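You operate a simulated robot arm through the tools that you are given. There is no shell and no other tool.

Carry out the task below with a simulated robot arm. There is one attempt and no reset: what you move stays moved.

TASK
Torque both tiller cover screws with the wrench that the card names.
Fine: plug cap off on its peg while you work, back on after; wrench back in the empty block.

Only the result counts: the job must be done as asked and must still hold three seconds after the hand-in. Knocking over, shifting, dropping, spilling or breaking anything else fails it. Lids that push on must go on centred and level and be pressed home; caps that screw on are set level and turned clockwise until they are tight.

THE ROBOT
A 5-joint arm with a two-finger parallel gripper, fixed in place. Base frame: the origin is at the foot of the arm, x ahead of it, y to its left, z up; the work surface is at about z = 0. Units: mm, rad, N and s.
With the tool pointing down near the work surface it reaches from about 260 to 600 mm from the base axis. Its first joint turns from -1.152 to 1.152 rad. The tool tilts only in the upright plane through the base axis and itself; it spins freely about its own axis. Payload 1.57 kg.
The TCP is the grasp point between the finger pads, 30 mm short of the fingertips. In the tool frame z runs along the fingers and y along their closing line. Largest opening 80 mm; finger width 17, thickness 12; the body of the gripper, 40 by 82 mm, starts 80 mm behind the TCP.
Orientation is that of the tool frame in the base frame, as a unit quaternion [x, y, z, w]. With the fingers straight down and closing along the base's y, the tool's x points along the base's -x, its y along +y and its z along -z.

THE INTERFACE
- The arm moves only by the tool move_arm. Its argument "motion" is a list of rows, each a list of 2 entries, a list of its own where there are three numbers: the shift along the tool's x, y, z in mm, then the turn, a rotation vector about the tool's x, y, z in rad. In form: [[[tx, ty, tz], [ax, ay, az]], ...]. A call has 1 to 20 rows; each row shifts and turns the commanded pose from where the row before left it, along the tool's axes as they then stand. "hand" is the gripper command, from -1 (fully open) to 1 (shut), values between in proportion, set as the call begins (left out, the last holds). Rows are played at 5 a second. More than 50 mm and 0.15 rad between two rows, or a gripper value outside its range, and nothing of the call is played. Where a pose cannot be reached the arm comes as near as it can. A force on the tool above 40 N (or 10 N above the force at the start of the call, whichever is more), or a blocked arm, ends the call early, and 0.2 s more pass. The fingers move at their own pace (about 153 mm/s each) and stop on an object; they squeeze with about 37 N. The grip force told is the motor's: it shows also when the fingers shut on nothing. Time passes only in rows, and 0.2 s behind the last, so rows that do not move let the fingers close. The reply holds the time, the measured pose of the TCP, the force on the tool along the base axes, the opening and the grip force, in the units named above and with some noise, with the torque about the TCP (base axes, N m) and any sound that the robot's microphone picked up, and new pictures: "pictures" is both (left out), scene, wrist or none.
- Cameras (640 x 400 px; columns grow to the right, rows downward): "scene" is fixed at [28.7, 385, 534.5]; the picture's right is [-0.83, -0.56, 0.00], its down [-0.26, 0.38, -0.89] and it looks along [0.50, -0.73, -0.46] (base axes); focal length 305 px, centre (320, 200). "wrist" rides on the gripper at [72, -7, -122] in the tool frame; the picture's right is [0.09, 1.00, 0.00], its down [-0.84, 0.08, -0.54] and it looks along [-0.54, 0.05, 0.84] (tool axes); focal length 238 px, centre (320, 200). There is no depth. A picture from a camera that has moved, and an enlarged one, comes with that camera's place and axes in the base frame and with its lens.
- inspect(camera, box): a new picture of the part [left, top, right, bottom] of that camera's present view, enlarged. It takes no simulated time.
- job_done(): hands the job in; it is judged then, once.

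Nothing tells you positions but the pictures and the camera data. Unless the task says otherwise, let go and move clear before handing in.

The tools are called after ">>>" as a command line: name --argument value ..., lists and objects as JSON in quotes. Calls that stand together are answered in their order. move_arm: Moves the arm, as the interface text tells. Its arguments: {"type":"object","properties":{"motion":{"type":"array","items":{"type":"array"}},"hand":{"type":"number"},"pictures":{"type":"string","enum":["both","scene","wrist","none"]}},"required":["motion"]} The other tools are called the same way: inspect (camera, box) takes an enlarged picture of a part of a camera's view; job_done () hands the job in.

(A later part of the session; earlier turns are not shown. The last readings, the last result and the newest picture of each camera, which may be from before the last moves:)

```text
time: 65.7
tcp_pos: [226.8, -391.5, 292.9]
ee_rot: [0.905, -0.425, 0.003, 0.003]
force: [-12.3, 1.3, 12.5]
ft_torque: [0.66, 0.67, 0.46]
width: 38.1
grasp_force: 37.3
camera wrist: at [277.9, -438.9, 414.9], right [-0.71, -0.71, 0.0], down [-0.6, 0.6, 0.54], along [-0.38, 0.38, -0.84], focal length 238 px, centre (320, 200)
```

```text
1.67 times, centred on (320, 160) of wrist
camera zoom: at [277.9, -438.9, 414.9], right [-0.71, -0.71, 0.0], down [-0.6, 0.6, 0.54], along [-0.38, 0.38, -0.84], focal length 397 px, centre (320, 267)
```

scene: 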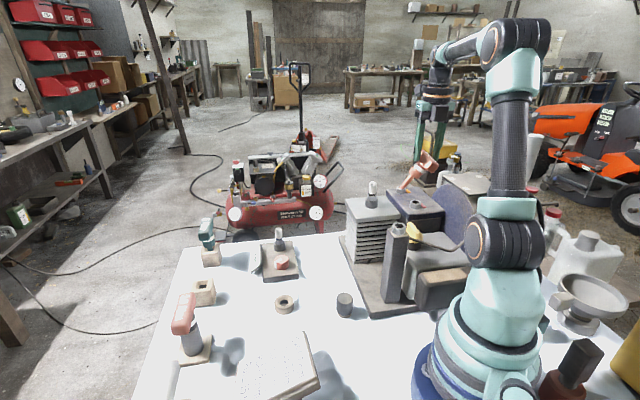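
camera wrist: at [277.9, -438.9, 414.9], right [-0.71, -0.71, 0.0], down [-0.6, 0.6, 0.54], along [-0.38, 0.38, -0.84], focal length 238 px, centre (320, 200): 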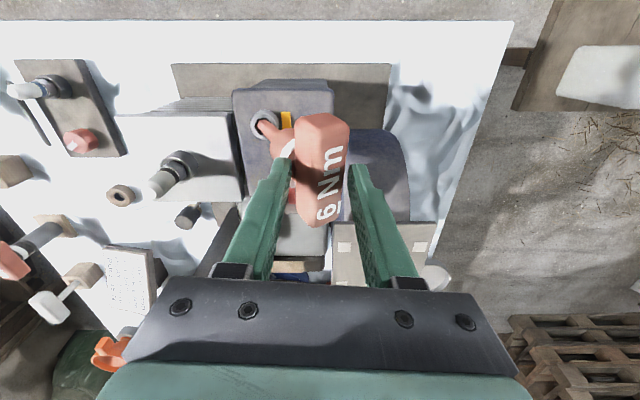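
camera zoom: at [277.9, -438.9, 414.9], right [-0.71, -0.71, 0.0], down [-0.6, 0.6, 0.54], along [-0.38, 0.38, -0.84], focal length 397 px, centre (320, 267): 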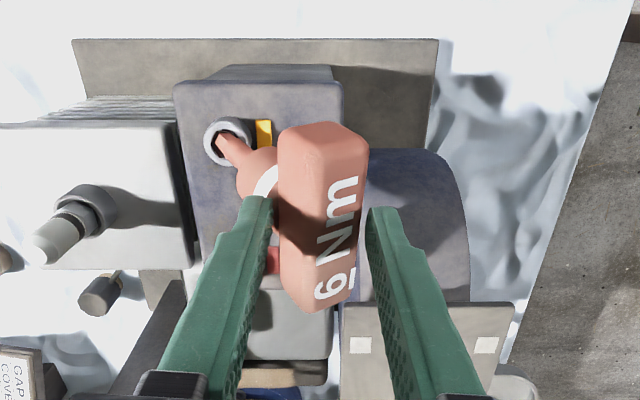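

The wrench is coming upright. I'll continue the swing with slightly less lift.

>>> move_arm --motion '[[[0.7, -6.3, -2], [0, 0, -0.03]], [[0.4, -6.3, -1.5], [0, 0, -0.03]], [[0.4, -6.2, -1.5], [0, 0, 0]], [[0, 0, 0], [0, 0, 0]]]'

>>> inspect --camera "scene" --box '[370, 100, 470, 220]'

>>> inspect --camera "wrist" --box '[200, 40, 440, 280]'

```text
time: 66.7
tcp_pos: [243.7, -379.7, 299.8]
ee_rot: [0.918, -0.397, 0.008, 0.005]
force: [-2.6, -11.1, 31.0]
ft_torque: [-0.66, -0.48, -0.28]
width: 32.9
grasp_force: 36.8
camera wrist: at [297.4, -424.6, 423.3], right [-0.66, -0.75, 0.01], down [-0.63, 0.57, 0.53], along [-0.4, 0.35, -0.85], focal length 238 px, centre (320, 200)
```

scene: 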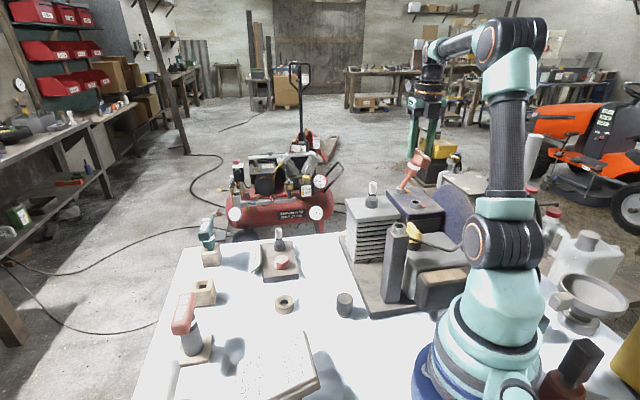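
wrist: 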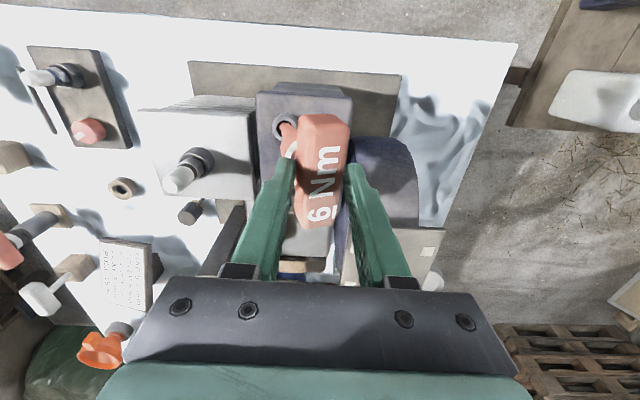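

```text
3.33 times, centred on (420, 160) of scene
camera zoom: at [28.6, 385.1, 534.4], right [-0.83, -0.56, 0.0], down [-0.26, 0.38, -0.89], along [0.5, -0.73, -0.46], focal length 1016 px, centre (-13, 333)
```

zoom: 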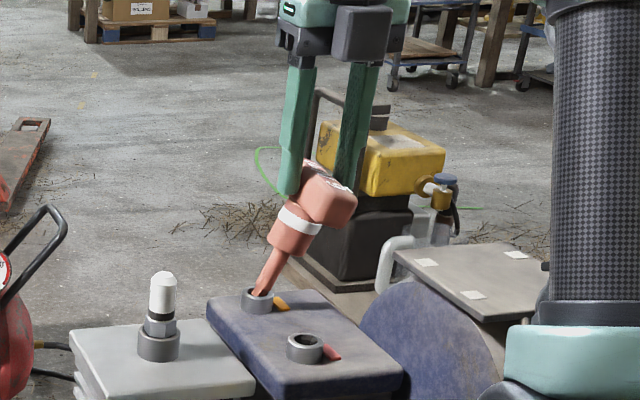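

```text
1.67 times, centred on (320, 160) of wrist
camera zoom: at [297.4, -424.6, 423.3], right [-0.66, -0.75, 0.01], down [-0.63, 0.57, 0.53], along [-0.4, 0.35, -0.85], focal length 397 px, centre (320, 267)
```

zoom: 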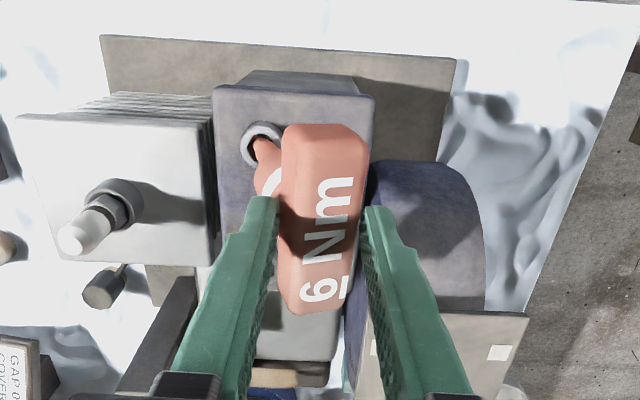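

>>> move_arm --motion '[[[0, 0, -3], [0, 0, -0.03]], [[0, -6, -2], [0, 0, -0.03]], [[0, -6, -1.5], [0, 0, -0.03]], [[0, -6, -1], [0, 0, 0]], [[0, 0, 0], [0, 0, 0]]]'

>>> inspect --camera "scene" --box '[370, 100, 470, 220]'

>>> inspect --camera "wrist" --box '[200, 40, 440, 280]'

```text
time: 67.9
tcp_pos: [254.9, -365.8, 303.7]
ee_rot: [0.935, -0.354, 0.002, 0.0]
force: [1.6, 1.7, 10.8]
ft_torque: [0.29, -0.42, 0.02]
width: 29.6
grasp_force: 37.3
camera wrist: at [313.6, -405.6, 425.5], right [-0.59, -0.81, 0.0], down [-0.68, 0.5, 0.54], along [-0.44, 0.32, -0.84], focal length 238 px, centre (320, 200)
```

scene: 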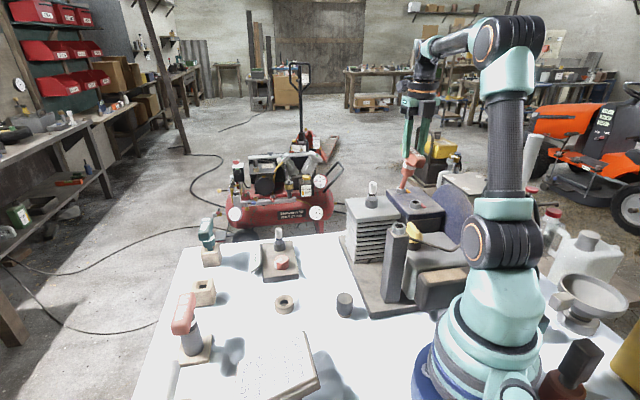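
wrist: 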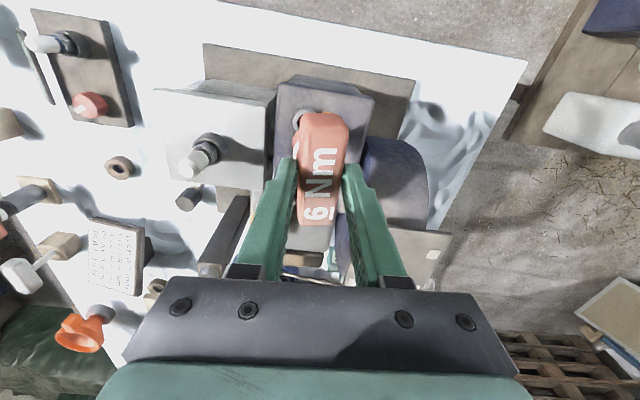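

```text
3.33 times, centred on (420, 160) of scene
camera zoom: at [28.6, 385.1, 534.5], right [-0.83, -0.56, 0.0], down [-0.26, 0.38, -0.89], along [0.5, -0.73, -0.46], focal length 1016 px, centre (-13, 333)
```

zoom: 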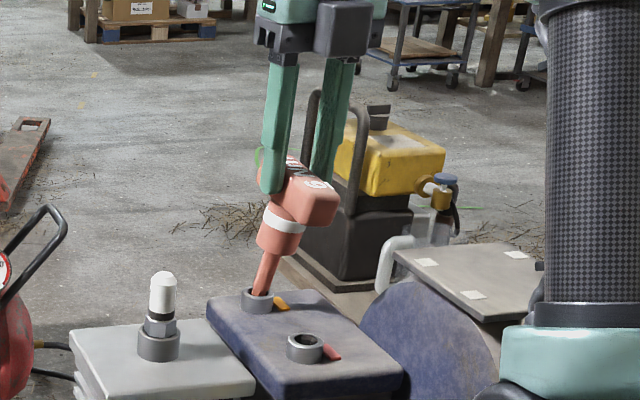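

```text
1.67 times, centred on (320, 160) of wrist
camera zoom: at [313.6, -405.6, 425.5], right [-0.59, -0.81, 0.0], down [-0.68, 0.5, 0.54], along [-0.44, 0.32, -0.84], focal length 397 px, centre (320, 267)
```

zoom: 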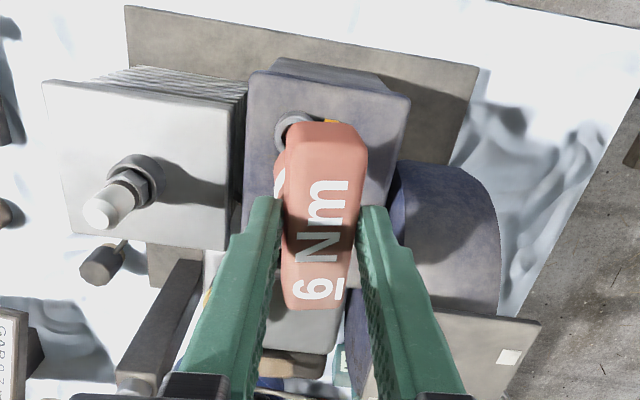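

>>> move_arm --motion '[[[1.2, -5.5, -1], [0, 0, 0]], [[1.2, -5.5, -0.5], [0, 0, 0]], [[1.2, -5.4, -0.5], [0, 0, 0]], [[0, 0, 0], [0, 0, 0]]]'

>>> inspect --camera "scene" --box '[370, 110, 450, 210]'

>>> inspect --camera "wrist" --box '[200, 40, 440, 280]'

```text
time: 68.9
tcp_pos: [267.9, -354.4, 304.8]
ee_rot: [0.934, -0.356, 0.0, 0.0]
force: [-7.7, 1.8, -9.5]
ft_torque: [0.24, 1.03, -0.01]
width: 27.3
grasp_force: 37.0
camera wrist: at [326.2, -396.3, 426.2], right [-0.59, -0.8, 0.0], down [-0.68, 0.5, 0.54], along [-0.44, 0.32, -0.84], focal length 238 px, centre (320, 200)
```

scene: 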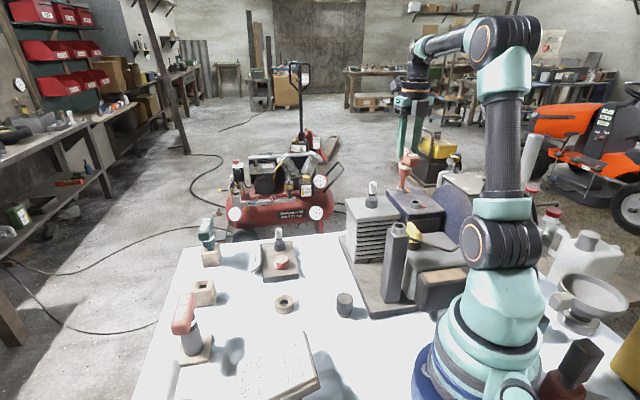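
wrist: 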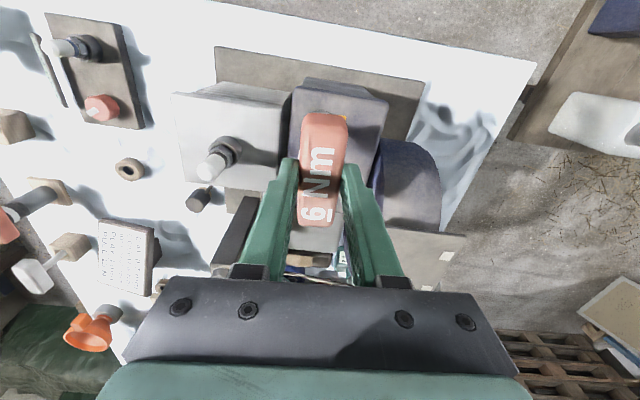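

```text
4.00 times, centred on (410, 160) of scene
camera zoom: at [28.7, 385.0, 534.6], right [-0.83, -0.56, 0.0], down [-0.26, 0.38, -0.89], along [0.5, -0.73, -0.46], focal length 1219 px, centre (-40, 360)
```

zoom: 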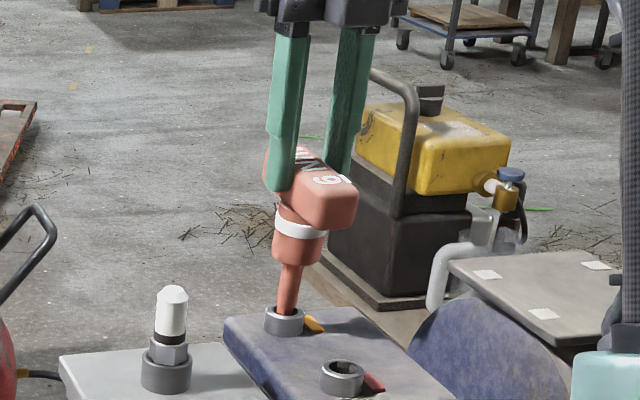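

```text
1.67 times, centred on (320, 160) of wrist
camera zoom: at [326.2, -396.3, 426.2], right [-0.59, -0.8, 0.0], down [-0.68, 0.5, 0.54], along [-0.44, 0.32, -0.84], focal length 397 px, centre (320, 267)
```

zoom: 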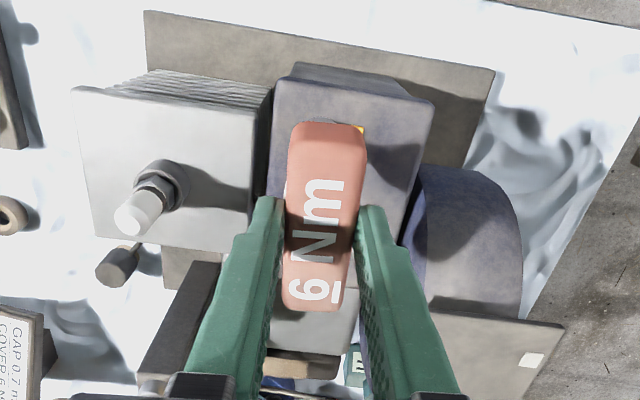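

The wrench is upright again and seated in the socket, but held only by the fingertips. I'll lower slightly, open just a few mm so the fingers still cage it, and slide down to re-grip.

>>> move_arm --motion '[[[0, 0, 1], [0, 0, 0]], [[0, 0, 1], [0, 0, 0]], [[0, 0, 1], [0, 0, 0]], [[0, 0, 0], [0, 0, 0]]]' --pictures "none"

>>> inspect --camera "scene" --box '[380, 130, 425, 205]'

```text
time: 69.9
tcp_pos: [268.3, -355.2, 304.0]
ee_rot: [0.935, -0.356, 0.002, 0.003]
force: [-6.9, 9.2, 10.2]
ft_torque: [0.96, 0.97, 0.01]
width: 27.2
grasp_force: 37.0
```

```text
5.33 times, centred on (402, 168) of scene
camera zoom: at [28.6, 385.1, 534.5], right [-0.83, -0.56, 0.0], down [-0.26, 0.38, -0.89], along [0.5, -0.73, -0.46], focal length 1625 px, centre (-120, 373)
```

zoom: 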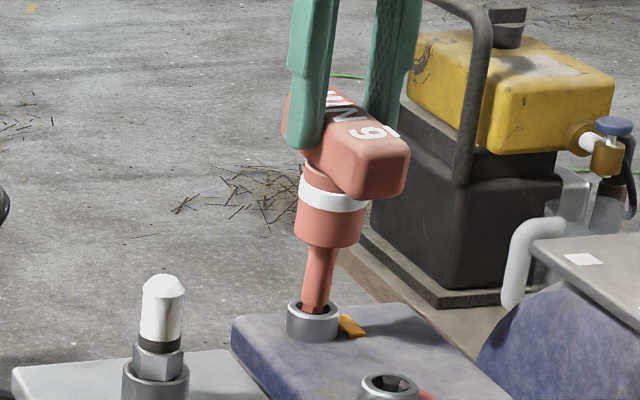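

>>> move_arm --motion '[[[0, 0, 0], [0, 0, 0]], [[0, 0, 0], [0, 0, 0]]]' --hand 0.15 --pictures "none"

>>> inspect --camera "scene" --box '[380, 130, 425, 205]'

>>> inspect --camera "wrist" --box '[240, 80, 400, 240]'

```text
time: 70.5
tcp_pos: [268.2, -355.6, 303.9]
ee_rot: [0.935, -0.355, 0.003, 0.002]
force: [-0.1, 0.7, -0.4]
ft_torque: [0.0, -0.02, 0.01]
width: 34.1
grasp_force: 0.0
```

```text
5.33 times, centred on (402, 168) of scene
camera zoom: at [28.7, 385.0, 534.5], right [-0.83, -0.56, 0.0], down [-0.26, 0.38, -0.89], along [0.5, -0.73, -0.46], focal length 1625 px, centre (-120, 373)
```

zoom: 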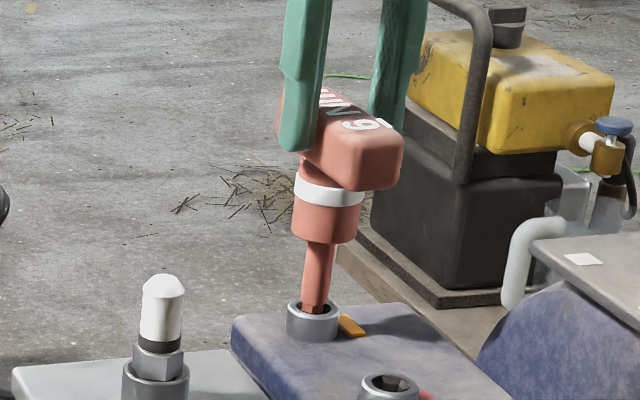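

```text
2.50 times, centred on (320, 160) of wrist
camera zoom: at [326.7, -396.4, 425.5], right [-0.59, -0.81, 0.0], down [-0.68, 0.5, 0.54], along [-0.43, 0.32, -0.84], focal length 596 px, centre (320, 300)
```

zoom: 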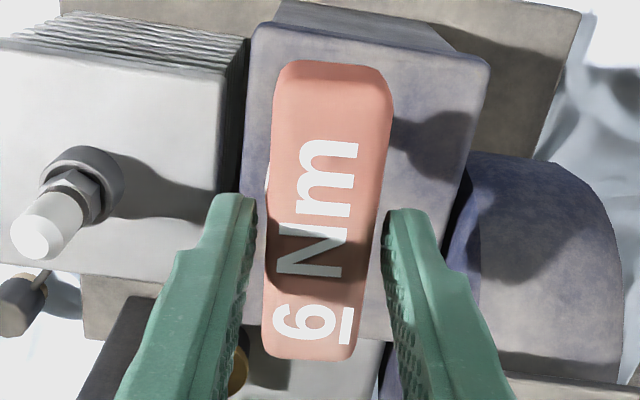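

The wrench stands freely in the socket. The bar is symmetric, so I'll open fully, rise clear, turn the hand back 180° to regain roll range, and then re-grip lower on the handle.

>>> move_arm --motion '[[[0, 0, 0], [0, 0, 0]], [[0, 0, 0], [0, 0, 0]], [[0, 0, -15], [0, 0, 0]], [[0, 0, -20], [0, 0, 0]], [[0, 0, -15], [0, 0, 0]], [[0, 0, 0], [0, 0, 0]]]' --hand -1

>>> inspect --camera "scene" --box '[380, 110, 440, 210]'

>>> inspect --camera "wrist" --box '[220, 60, 420, 240]'

```text
time: 71.9
tcp_pos: [267.8, -355.0, 353.2]
ee_rot: [0.934, -0.356, 0.002, 0.002]
force: [-0.8, -0.1, 0.4]
ft_torque: [0.01, -0.01, -0.01]
width: 80.2
grasp_force: 0.1
camera wrist: at [326.2, -395.9, 475.5], right [-0.59, -0.81, 0.0], down [-0.68, 0.5, 0.54], along [-0.43, 0.32, -0.84], focal length 238 px, centre (320, 200)
```

scene: 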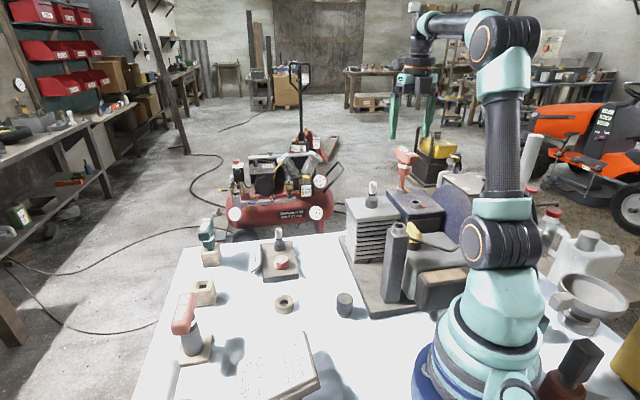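
wrist: 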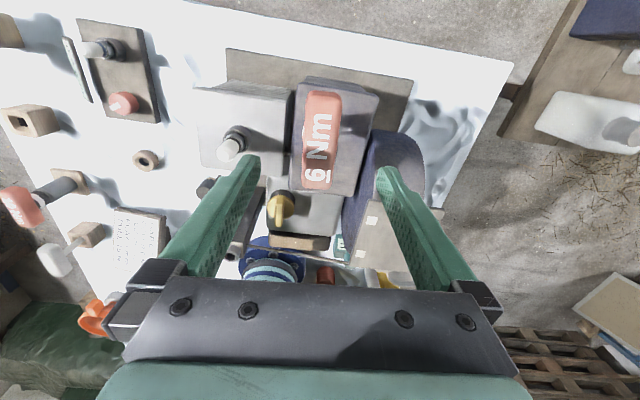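

```text
4.00 times, centred on (410, 160) of scene
camera zoom: at [28.7, 385.0, 534.5], right [-0.83, -0.56, 0.0], down [-0.26, 0.38, -0.89], along [0.5, -0.73, -0.46], focal length 1219 px, centre (-40, 360)
```

zoom: 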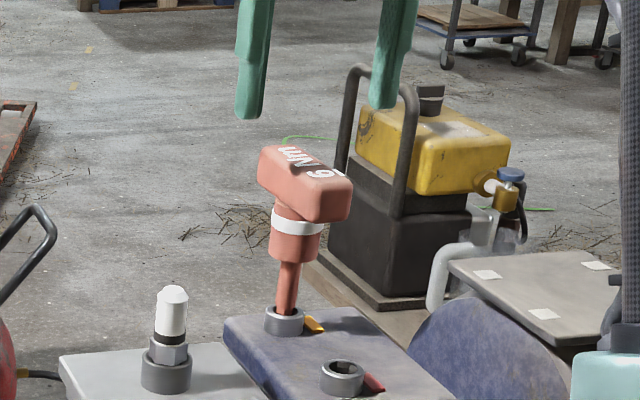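

```text
2.22 times, centred on (320, 150) of wrist
camera zoom: at [326.2, -395.9, 475.5], right [-0.59, -0.81, 0.0], down [-0.68, 0.5, 0.54], along [-0.43, 0.32, -0.84], focal length 530 px, centre (320, 311)
```

zoom: 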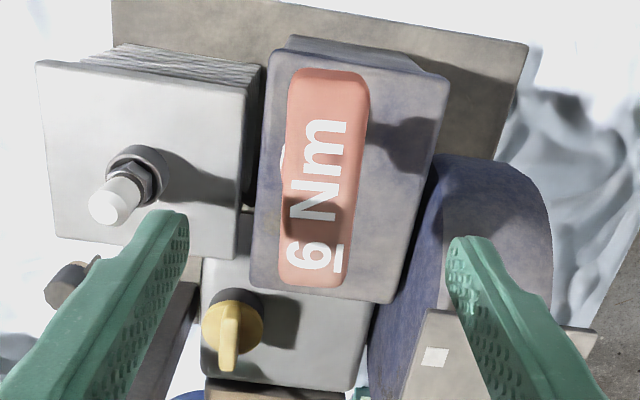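

The wrench stands upright in the socket, handle top at about z 286 and bar at -41.8°. I'll turn the hand back 180° above it.

>>> move_arm --motion '[[[0, 0, 0], [0, 0, -0.149]], [[0, 0, 0], [0, 0, -0.149]], [[0, 0, 0], [0, 0, -0.149]], [[0, 0, 0], [0, 0, -0.149]], [[0, 0, 0], [0, 0, -0.149]], [[0, 0, 0], [0, 0, -0.149]], [[0, 0, 0], [0, 0, -0.149]], [[0, 0, 0], [0, 0, -0.149]], [[0, 0, 0], [0, 0, -0.149]], [[0, 0, 0], [0, 0, -0.149]], [[0, 0, 0], [0, 0, -0.149]], [[0, 0, 0], [0, 0, -0.149]], [[0, 0, 0], [0, 0, -0.149]], [[0, 0, 0], [0, 0, -0.149]], [[0, 0, 0], [0, 0, -0.149]], [[0, 0, 0], [0, 0, -0.149]], [[0, 0, 0], [0, 0, -0.149]], [[0, 0, 0], [0, 0, -0.149]], [[0, 0, 0], [0, 0, -0.149]], [[0, 0, 0], [0, 0, -0.149]]]' --hand -1 --pictures "none"

>>> move_arm --motion '[[[0, 0, 0], [0, 0, -0.149]], [[0, 0, 0], [0, 0, 0]], [[0, 0, 0], [0, 0, 0]]]'

>>> inspect --camera "wrist" --box '[220, 60, 420, 240]'

```text
time: 76.1
tcp_pos: [267.8, -357.7, 352.6]
ee_rot: [0.428, 0.904, -0.001, 0.004]
force: [-1.0, -0.9, -0.6]
ft_torque: [0.0, 0.0, 0.02]
width: 80.4
grasp_force: 0.0
```

```text
time: 76.9
tcp_pos: [267.5, -356.2, 353.5]
ee_rot: [0.36, 0.933, -0.002, 0.003]
force: [0.8, 0.4, 0.0]
ft_torque: [0.0, 0.01, 0.0]
width: 80.1
grasp_force: 0.0
camera wrist: at [210.5, -309.9, 474.6], right [0.6, 0.8, 0.0], down [0.67, -0.5, 0.55], along [0.44, -0.33, -0.84], focal length 238 px, centre (320, 200)
```

scene: 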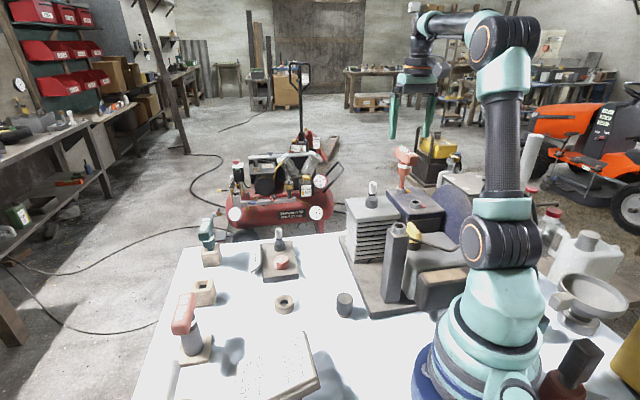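
wrist: 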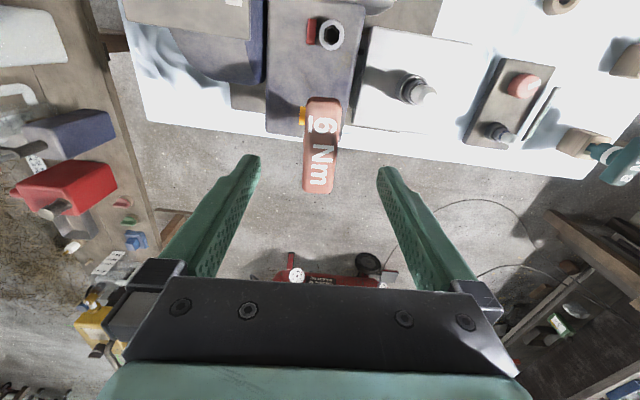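

```text
2.22 times, centred on (320, 150) of wrist
camera zoom: at [210.5, -309.9, 474.6], right [0.6, 0.8, 0.0], down [0.67, -0.5, 0.55], along [0.44, -0.33, -0.84], focal length 530 px, centre (320, 311)
```

zoom: 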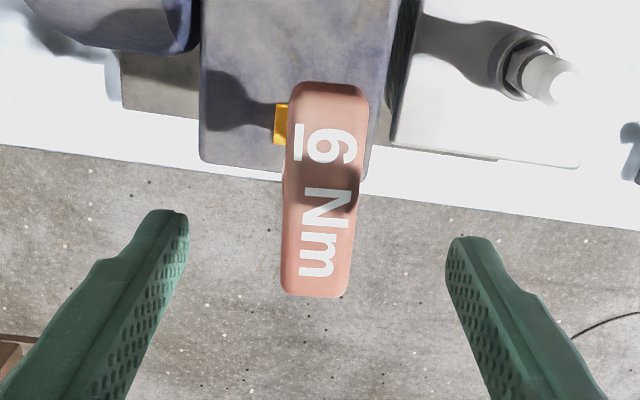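

Now at yaw 137.8°, aligned with the bar. I'll lower over the handle to grip it at mid-height.

>>> move_arm --motion '[[[0, 1.8, 20], [0, 0, 0]], [[0, 0, 20], [0, 0, 0]], [[0, 0, 20], [0, 0, 0]], [[0, 0, 15], [0, 0, 0]], [[0, 0, 0], [0, 0, 0]]]' --hand -1

>>> inspect --camera "scene" --box '[370, 110, 440, 210]'

>>> inspect --camera "wrist" --box '[220, 80, 420, 260]'

```text
time: 78.1
tcp_pos: [270.0, -354.9, 277.3]
ee_rot: [0.36, 0.933, -0.001, 0.003]
force: [0.2, -0.7, -0.5]
ft_torque: [-0.03, -0.02, 0.0]
width: 79.9
grasp_force: 0.0
camera wrist: at [211.8, -309.3, 398.8], right [0.6, 0.8, 0.0], down [0.67, -0.5, 0.55], along [0.44, -0.33, -0.84], focal length 238 px, centre (320, 200)
```

scene: 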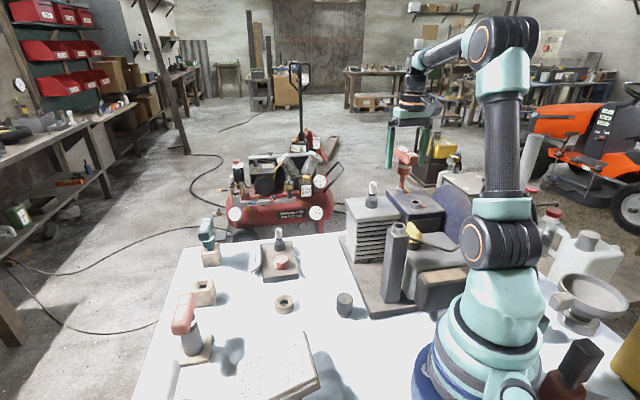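
wrist: 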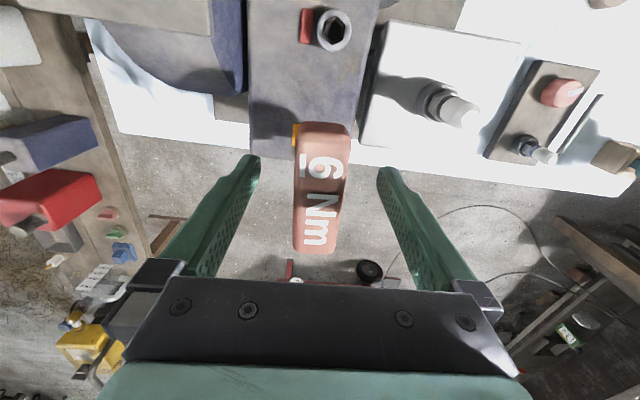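

```text
4.00 times, centred on (405, 160) of scene
camera zoom: at [28.7, 385.0, 534.5], right [-0.83, -0.56, 0.0], down [-0.26, 0.38, -0.89], along [0.5, -0.73, -0.46], focal length 1219 px, centre (-20, 360)
```

zoom: 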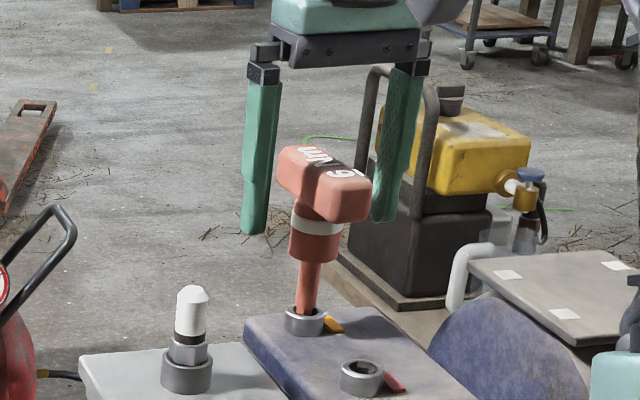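

```text
2.22 times, centred on (320, 170) of wrist
camera zoom: at [211.8, -309.3, 398.8], right [0.6, 0.8, 0.0], down [0.67, -0.5, 0.55], along [0.44, -0.33, -0.84], focal length 530 px, centre (320, 267)
```

zoom: 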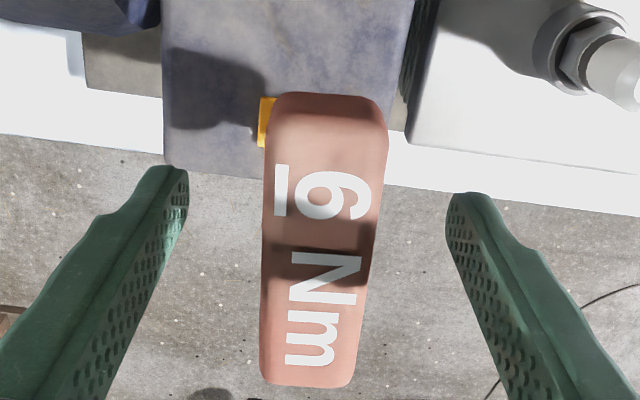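

>>> move_arm --motion '[[[0, 0, 0], [0, 0, 0]], [[0, 0, 0], [0, 0, 0]], [[0, 0, 0], [0, 0, 0]]]' --hand 1

>>> inspect --camera "scene" --box '[370, 110, 440, 210]'

>>> inspect --camera "wrist" --box '[220, 80, 420, 260]'

```text
time: 78.9
tcp_pos: [268.9, -355.3, 278.2]
ee_rot: [0.362, 0.932, -0.001, 0.003]
force: [-0.9, -1.9, -0.1]
ft_torque: [-0.2, 0.2, 0.0]
width: 30.8
grasp_force: 37.0
camera wrist: at [211.7, -309.4, 399.0], right [0.6, 0.8, 0.0], down [0.67, -0.5, 0.55], along [0.44, -0.33, -0.84], focal length 238 px, centre (320, 200)
```

scene: 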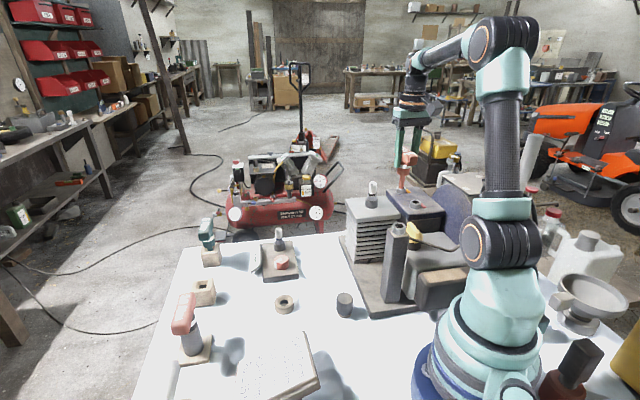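
wrist: 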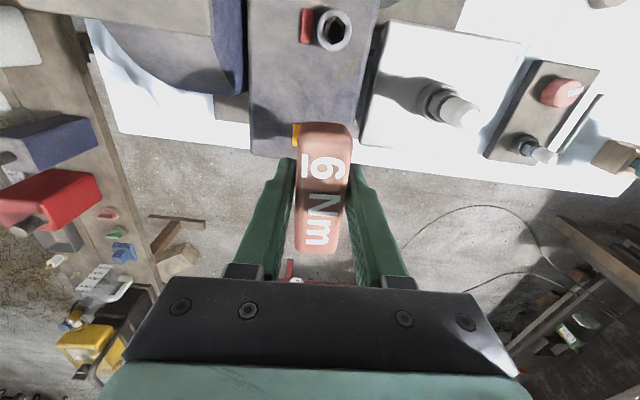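

```text
4.00 times, centred on (405, 160) of scene
camera zoom: at [28.7, 385.0, 534.5], right [-0.83, -0.56, 0.0], down [-0.26, 0.38, -0.89], along [0.5, -0.73, -0.46], focal length 1219 px, centre (-20, 360)
```

zoom: 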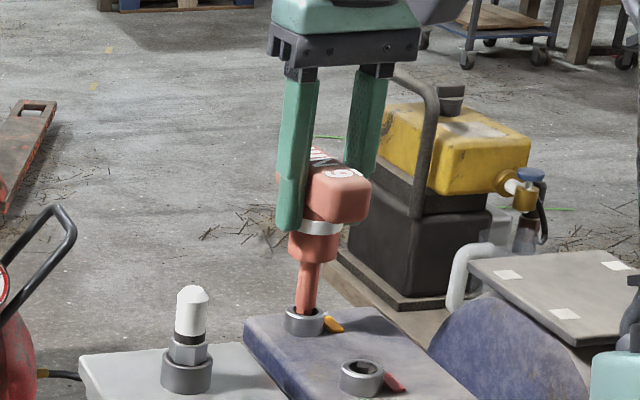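

```text
2.22 times, centred on (320, 170) of wrist
camera zoom: at [211.7, -309.4, 399.0], right [0.6, 0.8, 0.0], down [0.67, -0.5, 0.55], along [0.44, -0.33, -0.84], focal length 530 px, centre (320, 267)
```

zoom: 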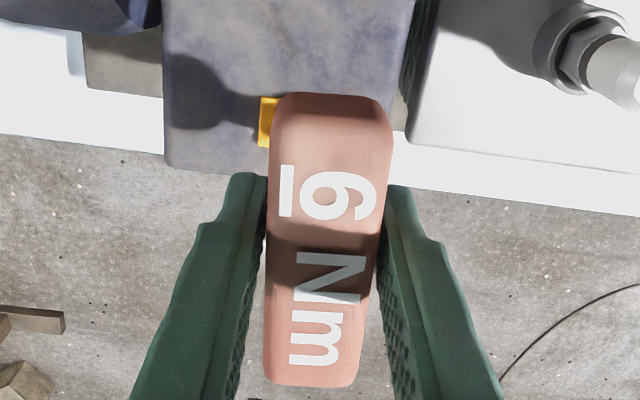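

The grip is on the collar and bar, 30.8 mm. Now I'll turn clockwise in small steps, watching torque and sound.

>>> move_arm --motion '[[[0, 0, 0], [0, 0, 0.06]], [[0, 0, 0], [0, 0, 0.06]], [[0, 0, 0], [0, 0, 0.06]], [[0, 0, 0], [0, 0, 0.06]], [[0, 0, 0], [0, 0, 0]]]' --pictures "none"

>>> inspect --camera "wrist" --box '[220, 40, 420, 260]'

>>> inspect --camera "scene" --box '[380, 150, 430, 210]'

```text
time: 80.1
tcp_pos: [268.4, -354.4, 277.2]
ee_rot: [0.471, 0.882, -0.002, 0.002]
force: [-6.5, -6.4, -0.6]
ft_torque: [-0.56, 0.76, -0.03]
width: 31.0
grasp_force: 37.1
```

```text
1.82 times, centred on (320, 150) of wrist
camera zoom: at [223.9, -296.5, 399.0], right [0.78, 0.63, 0.0], down [0.53, -0.65, 0.55], along [0.34, -0.42, -0.84], focal length 433 px, centre (320, 291)
```

zoom: 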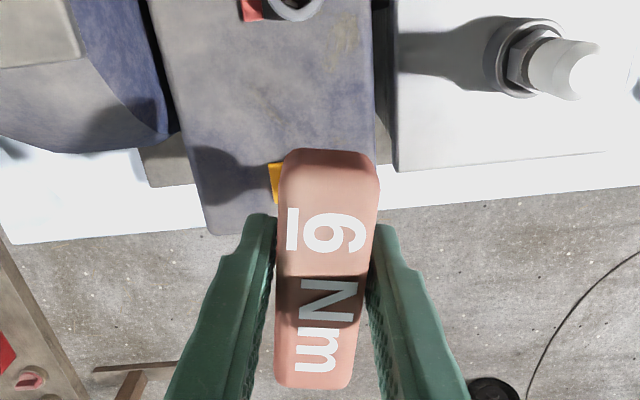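

```text
6.67 times, centred on (405, 180) of scene
camera zoom: at [28.7, 385.0, 534.5], right [-0.83, -0.56, 0.0], down [-0.26, 0.38, -0.89], along [0.5, -0.73, -0.46], focal length 2031 px, centre (-247, 333)
```

zoom: 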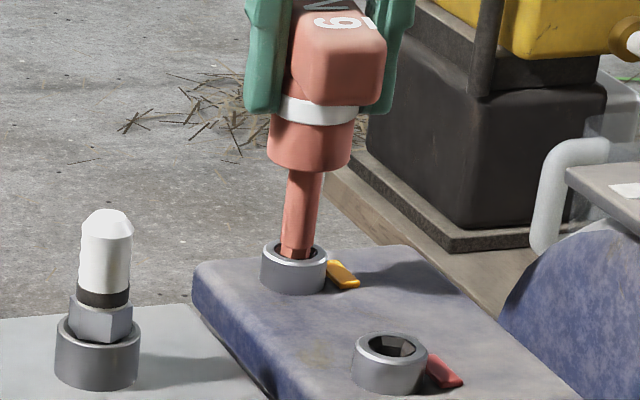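

It turns with the hand, with little torque so far. I'll continue clockwise.

>>> move_arm --motion '[[[0, -0.4, 0], [0, 0, 0.08]], [[0, 0, 0], [0, 0, 0.1]], [[0, 0, 0], [0, 0, 0.1]], [[0, 0, 0], [0, 0, 0.1]], [[0, 0, 0], [0, 0, 0.1]], [[0, 0, 0], [0, 0, 0.1]], [[0, 0, 0], [0, 0, 0]]]' --pictures "none"

>>> inspect --camera "scene" --box '[380, 150, 430, 210]'

```text
time: 81.7
tcp_pos: [269.2, -355.0, 277.7]
ee_rot: [0.704, 0.71, 0.0, 0.004]
force: [11.9, 4.6, -3.8]
ft_torque: [0.43, -1.19, 0.08]
width: 30.8
grasp_force: 36.7
```

```text
6.67 times, centred on (405, 180) of scene
camera zoom: at [28.7, 385.0, 534.5], right [-0.83, -0.56, 0.0], down [-0.26, 0.38, -0.89], along [0.5, -0.73, -0.46], focal length 2031 px, centre (-247, 333)
```

zoom: 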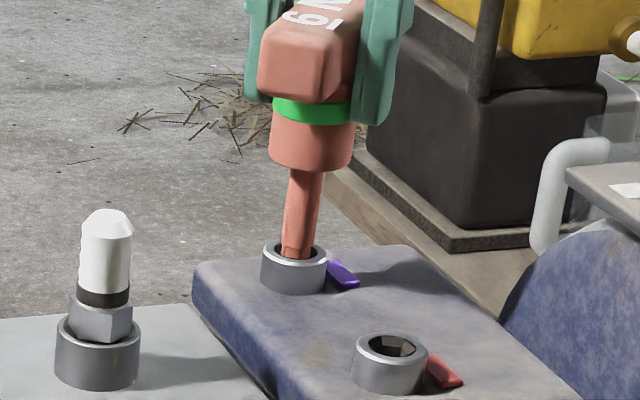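

The wrench's ring turned green and the tab turned violet. I'll stop turning and look closely.

>>> inspect --camera "scene" --box '[392, 160, 417, 195]'

>>> inspect --camera "wrist" --box '[220, 40, 420, 260]'

```text
11.43 times, centred on (404, 178) of scene
camera zoom: at [28.7, 385.0, 534.5], right [-0.83, -0.56, 0.0], down [-0.26, 0.38, -0.89], along [0.5, -0.73, -0.46], focal length 3482 px, centre (-646, 457)
```

zoom: 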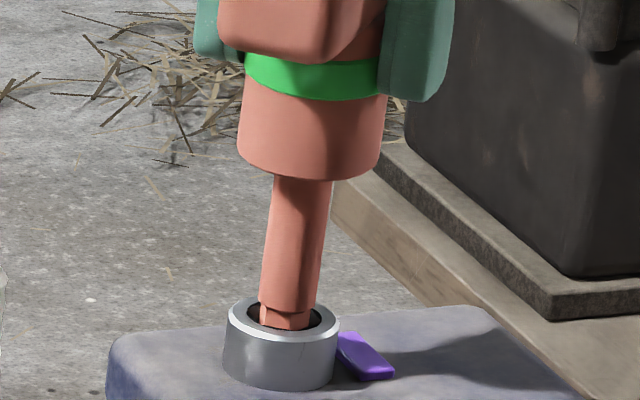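

```text
1.82 times, centred on (320, 150) of wrist
camera zoom: at [262.4, -280.7, 399.2], right [0.99, 0.1, 0.0], down [0.08, -0.83, 0.55], along [0.06, -0.54, -0.84], focal length 433 px, centre (320, 291)
```

zoom: 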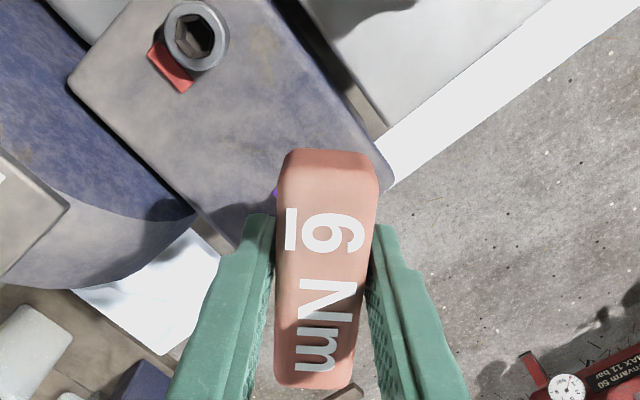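

I need to know whether violet means done or over-tightened. I'll turn back a very small amount and see how the tab and ring respond.

>>> move_arm --motion '[[[0, 0, 0], [0, 0, -0.05]], [[0, 0, 0], [0, 0, 0]]]' --pictures "none"

>>> inspect --camera "scene" --box '[385, 150, 425, 210]'

```text
time: 82.3
tcp_pos: [269.5, -354.5, 278.6]
ee_rot: [0.684, 0.729, -0.001, 0.003]
force: [9.0, 1.0, -3.9]
ft_torque: [0.22, -0.87, 0.07]
width: 31.1
grasp_force: 36.9
```

```text
6.67 times, centred on (405, 180) of scene
camera zoom: at [28.7, 385.0, 534.5], right [-0.83, -0.56, 0.0], down [-0.26, 0.38, -0.89], along [0.5, -0.73, -0.46], focal length 2031 px, centre (-247, 333)
```

zoom: 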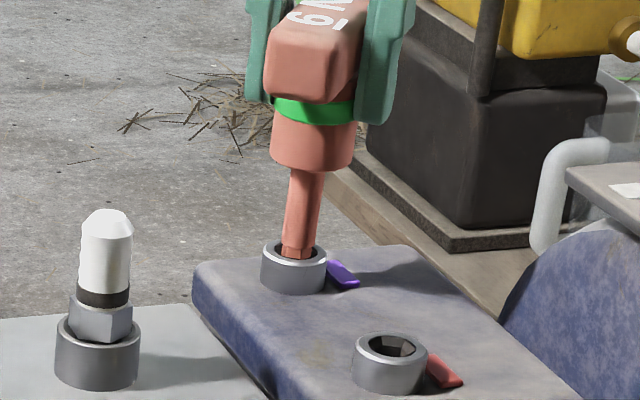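

>>> move_arm --motion '[[[0, 0, 0], [0, 0, -0.06]], [[0, 0, 0], [0, 0, -0.06]], [[0, 0, 0], [0, 0, 0]]]' --pictures "none"

>>> inspect --camera "scene" --box '[385, 150, 425, 210]'

```text
time: 83.1
tcp_pos: [269.6, -355.0, 278.1]
ee_rot: [0.64, 0.769, -0.001, 0.003]
force: [1.9, 0.6, -1.6]
ft_torque: [0.12, -0.25, 0.05]
width: 31.1
grasp_force: 36.6
```

```text
6.67 times, centred on (405, 180) of scene
camera zoom: at [28.7, 385.0, 534.5], right [-0.83, -0.56, 0.0], down [-0.26, 0.38, -0.89], along [0.5, -0.73, -0.46], focal length 2031 px, centre (-247, 333)
```

zoom: 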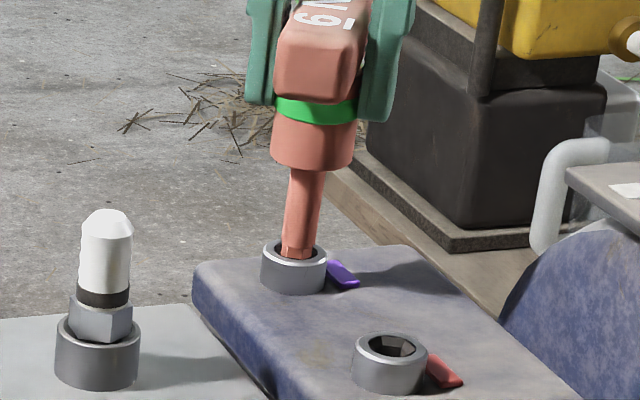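

The state doesn't change on backing off. I'll leave A, lift the wrench out, and use screw B in fine steps to learn the colour sequence.

>>> move_arm --motion '[[[0, 0, -3], [0, 0, 0]], [[0, 0, -5], [0, 0, 0]], [[0, 0, -8], [0, 0, 0]], [[0, 0, -12], [0, 0, 0]], [[0, 0, -12], [0, 0, 0]], [[0, 0, 0], [0, 0, 0]]]'

>>> inspect --camera "scene" --box '[385, 130, 435, 210]'

>>> inspect --camera "wrist" --box '[220, 0, 420, 160]'

```text
time: 84.5
tcp_pos: [269.1, -354.9, 318.6]
ee_rot: [0.64, 0.768, 0.0, 0.002]
force: [-0.5, -1.0, -2.0]
ft_torque: [-0.02, 0.02, -0.02]
width: 30.8
grasp_force: 36.5
camera wrist: at [249.6, -282.5, 439.4], right [0.96, 0.27, 0.0], down [0.23, -0.81, 0.55], along [0.15, -0.53, -0.84], focal length 238 px, centre (320, 200)
```

scene: 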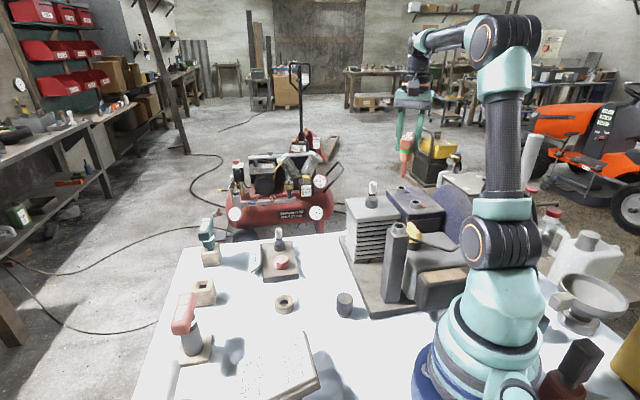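
wrist: 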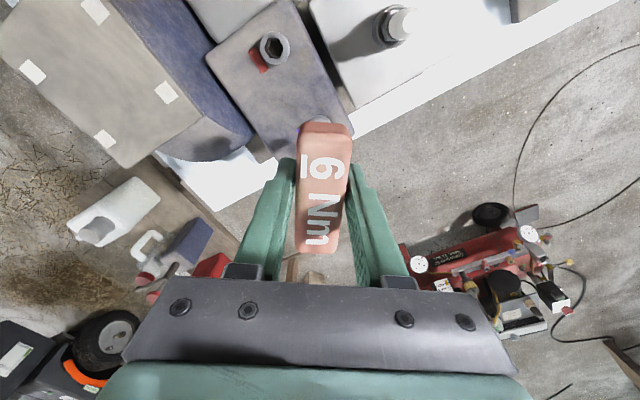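

```text
5.00 times, centred on (410, 170) of scene
camera zoom: at [28.7, 385.0, 534.5], right [-0.83, -0.56, 0.0], down [-0.26, 0.38, -0.89], along [0.5, -0.73, -0.46], focal length 1523 px, centre (-130, 350)
```

zoom: 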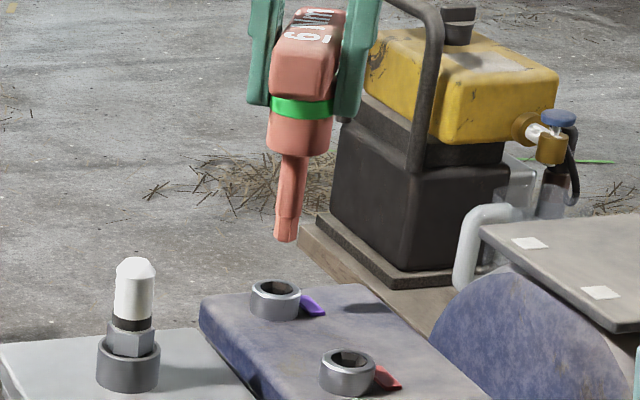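

```text
2.50 times, centred on (320, 80) of wrist
camera zoom: at [249.6, -282.5, 439.4], right [0.96, 0.27, 0.0], down [0.23, -0.81, 0.55], along [0.15, -0.53, -0.84], focal length 596 px, centre (320, 500)
```

zoom: 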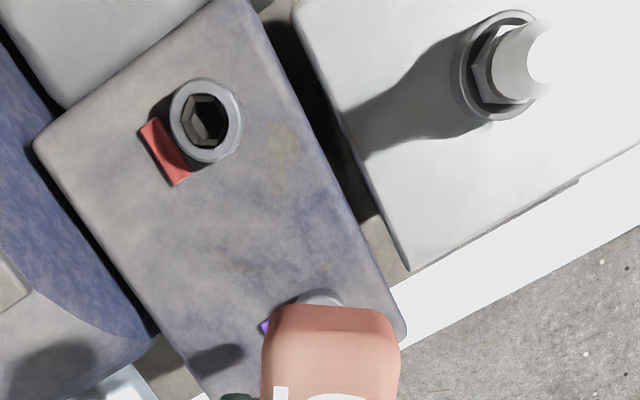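

>>> inspect --camera "scene" --box '[394, 158, 414, 182]'

>>> inspect --camera "wrist" --box '[250, 25, 300, 75]'

>>> inspect --camera "scene" --box '[393, 180, 429, 210]'

```text
16.00 times, centred on (404, 170) of scene
camera zoom: at [28.7, 385.0, 534.5], right [-0.83, -0.56, 0.0], down [-0.26, 0.38, -0.89], along [0.5, -0.73, -0.46], focal length 4875 px, centre (-1024, 680)
```

zoom: 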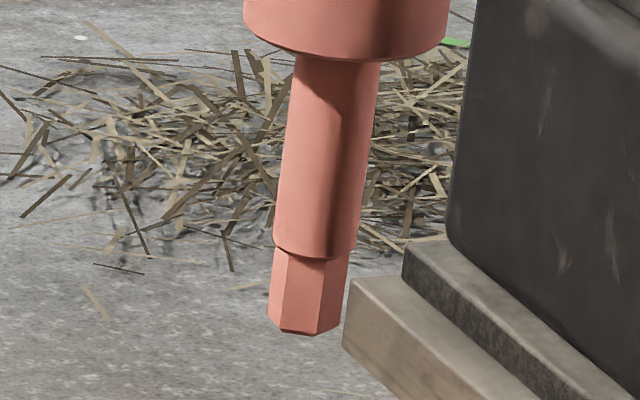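

```text
8.00 times, centred on (275, 50) of wrist
camera zoom: at [249.6, -282.5, 439.4], right [0.96, 0.27, 0.0], down [0.23, -0.81, 0.55], along [0.15, -0.53, -0.84], focal length 1907 px, centre (680, 1400)
```

zoom: 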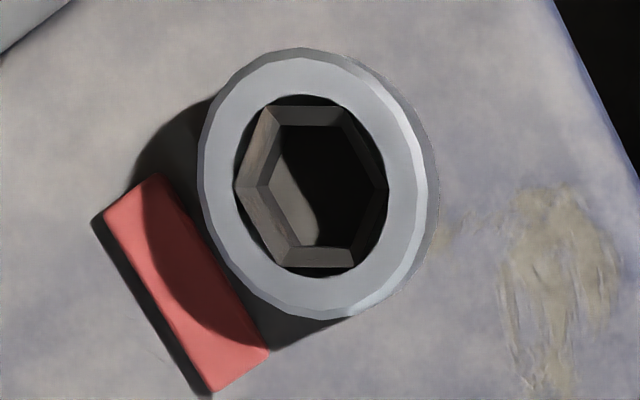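

```text
13.33 times, centred on (411, 195) of scene
camera zoom: at [28.7, 385.0, 534.5], right [-0.83, -0.56, 0.0], down [-0.26, 0.38, -0.89], along [0.5, -0.73, -0.46], focal length 4062 px, centre (-893, 267)
```

zoom: 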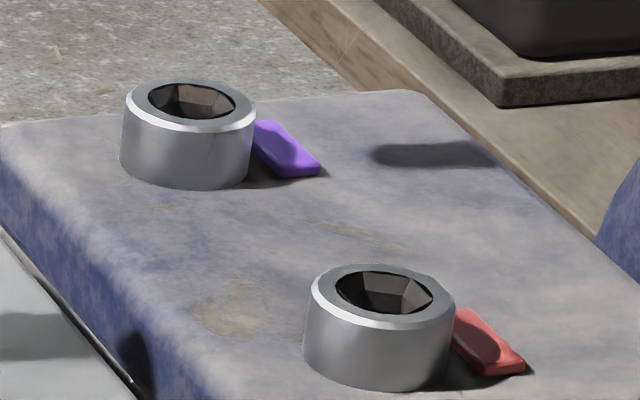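

B's socket corners sit at about 16° (mod 60), and the tip's are at about 8° with the tool at 100.5°. So B needs the tool at about 167°. I'll move over B and turn the hand there.

>>> move_arm --motion '[[[34.4, -23.3, 0], [0, 0, 0]], [[34.5, -23.4, 0], [0, 0, 0]], [[0, 0, 0], [0, 0, -0.146]], [[0, 0, 0], [0, 0, -0.146]], [[0, 0, 0], [0, 0, -0.146]], [[0, 0, 0], [0, 0, -0.146]], [[0, 0, 0], [0, 0, -0.146]], [[0, 0, 0], [0, 0, -0.146]], [[0, 0, 0], [0, 0, -0.146]], [[0, 0, 0], [0, 0, -0.146]], [[0, 0, 10], [0, 0, 0]], [[0, 0, 0], [0, 0, 0]], [[0, 0, 0], [0, 0, 0]]]'

>>> inspect --camera "scene" --box '[398, 160, 434, 210]'

>>> inspect --camera "wrist" --box '[240, 60, 400, 180]'

```text
time: 87.3
tcp_pos: [209.5, -295.9, 308.3]
ee_rot: [0.11, 0.994, -0.002, 0.003]
force: [-0.3, -0.2, -2.7]
ft_torque: [-0.02, 0.03, 0.02]
width: 31.3
grasp_force: 37.1
camera wrist: at [139.2, -284.2, 428.8], right [0.13, 0.99, 0.0], down [0.83, -0.1, 0.55], along [0.54, -0.07, -0.84], focal length 238 px, centre (320, 200)
```

scene: 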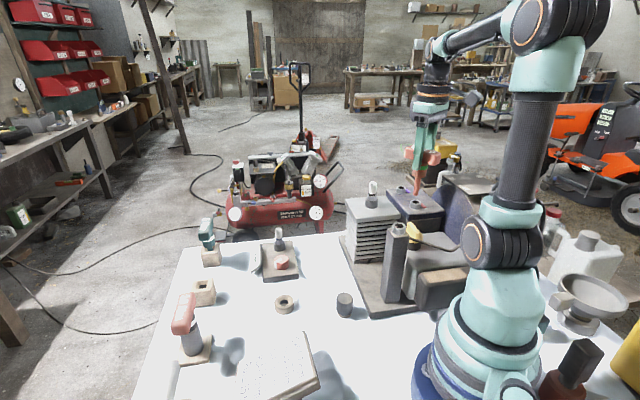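
wrist: 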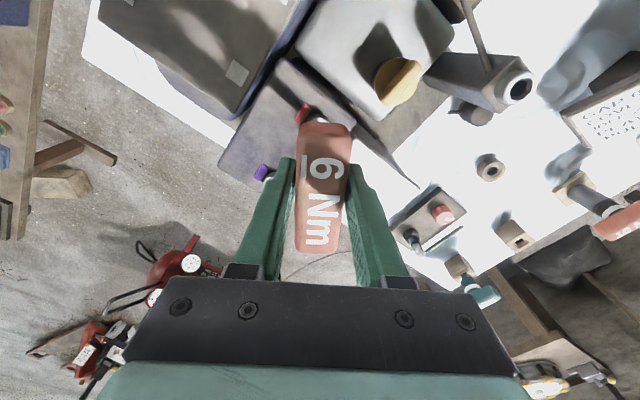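

```text
8.00 times, centred on (416, 185) of scene
camera zoom: at [28.7, 385.0, 534.5], right [-0.83, -0.56, 0.0], down [-0.26, 0.38, -0.89], along [0.5, -0.73, -0.46], focal length 2437 px, centre (-448, 320)
```

zoom: 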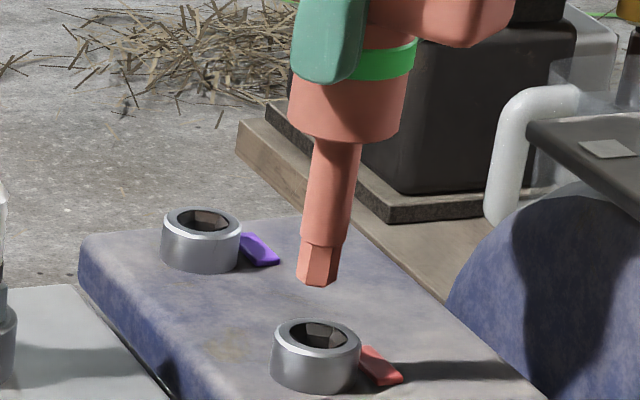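

```text
3.33 times, centred on (320, 120) of wrist
camera zoom: at [139.2, -284.2, 428.8], right [0.13, 0.99, 0.0], down [0.83, -0.1, 0.55], along [0.54, -0.07, -0.84], focal length 794 px, centre (320, 467)
```

zoom: 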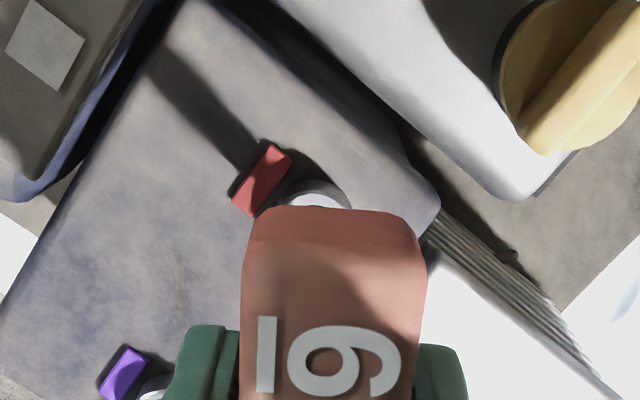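

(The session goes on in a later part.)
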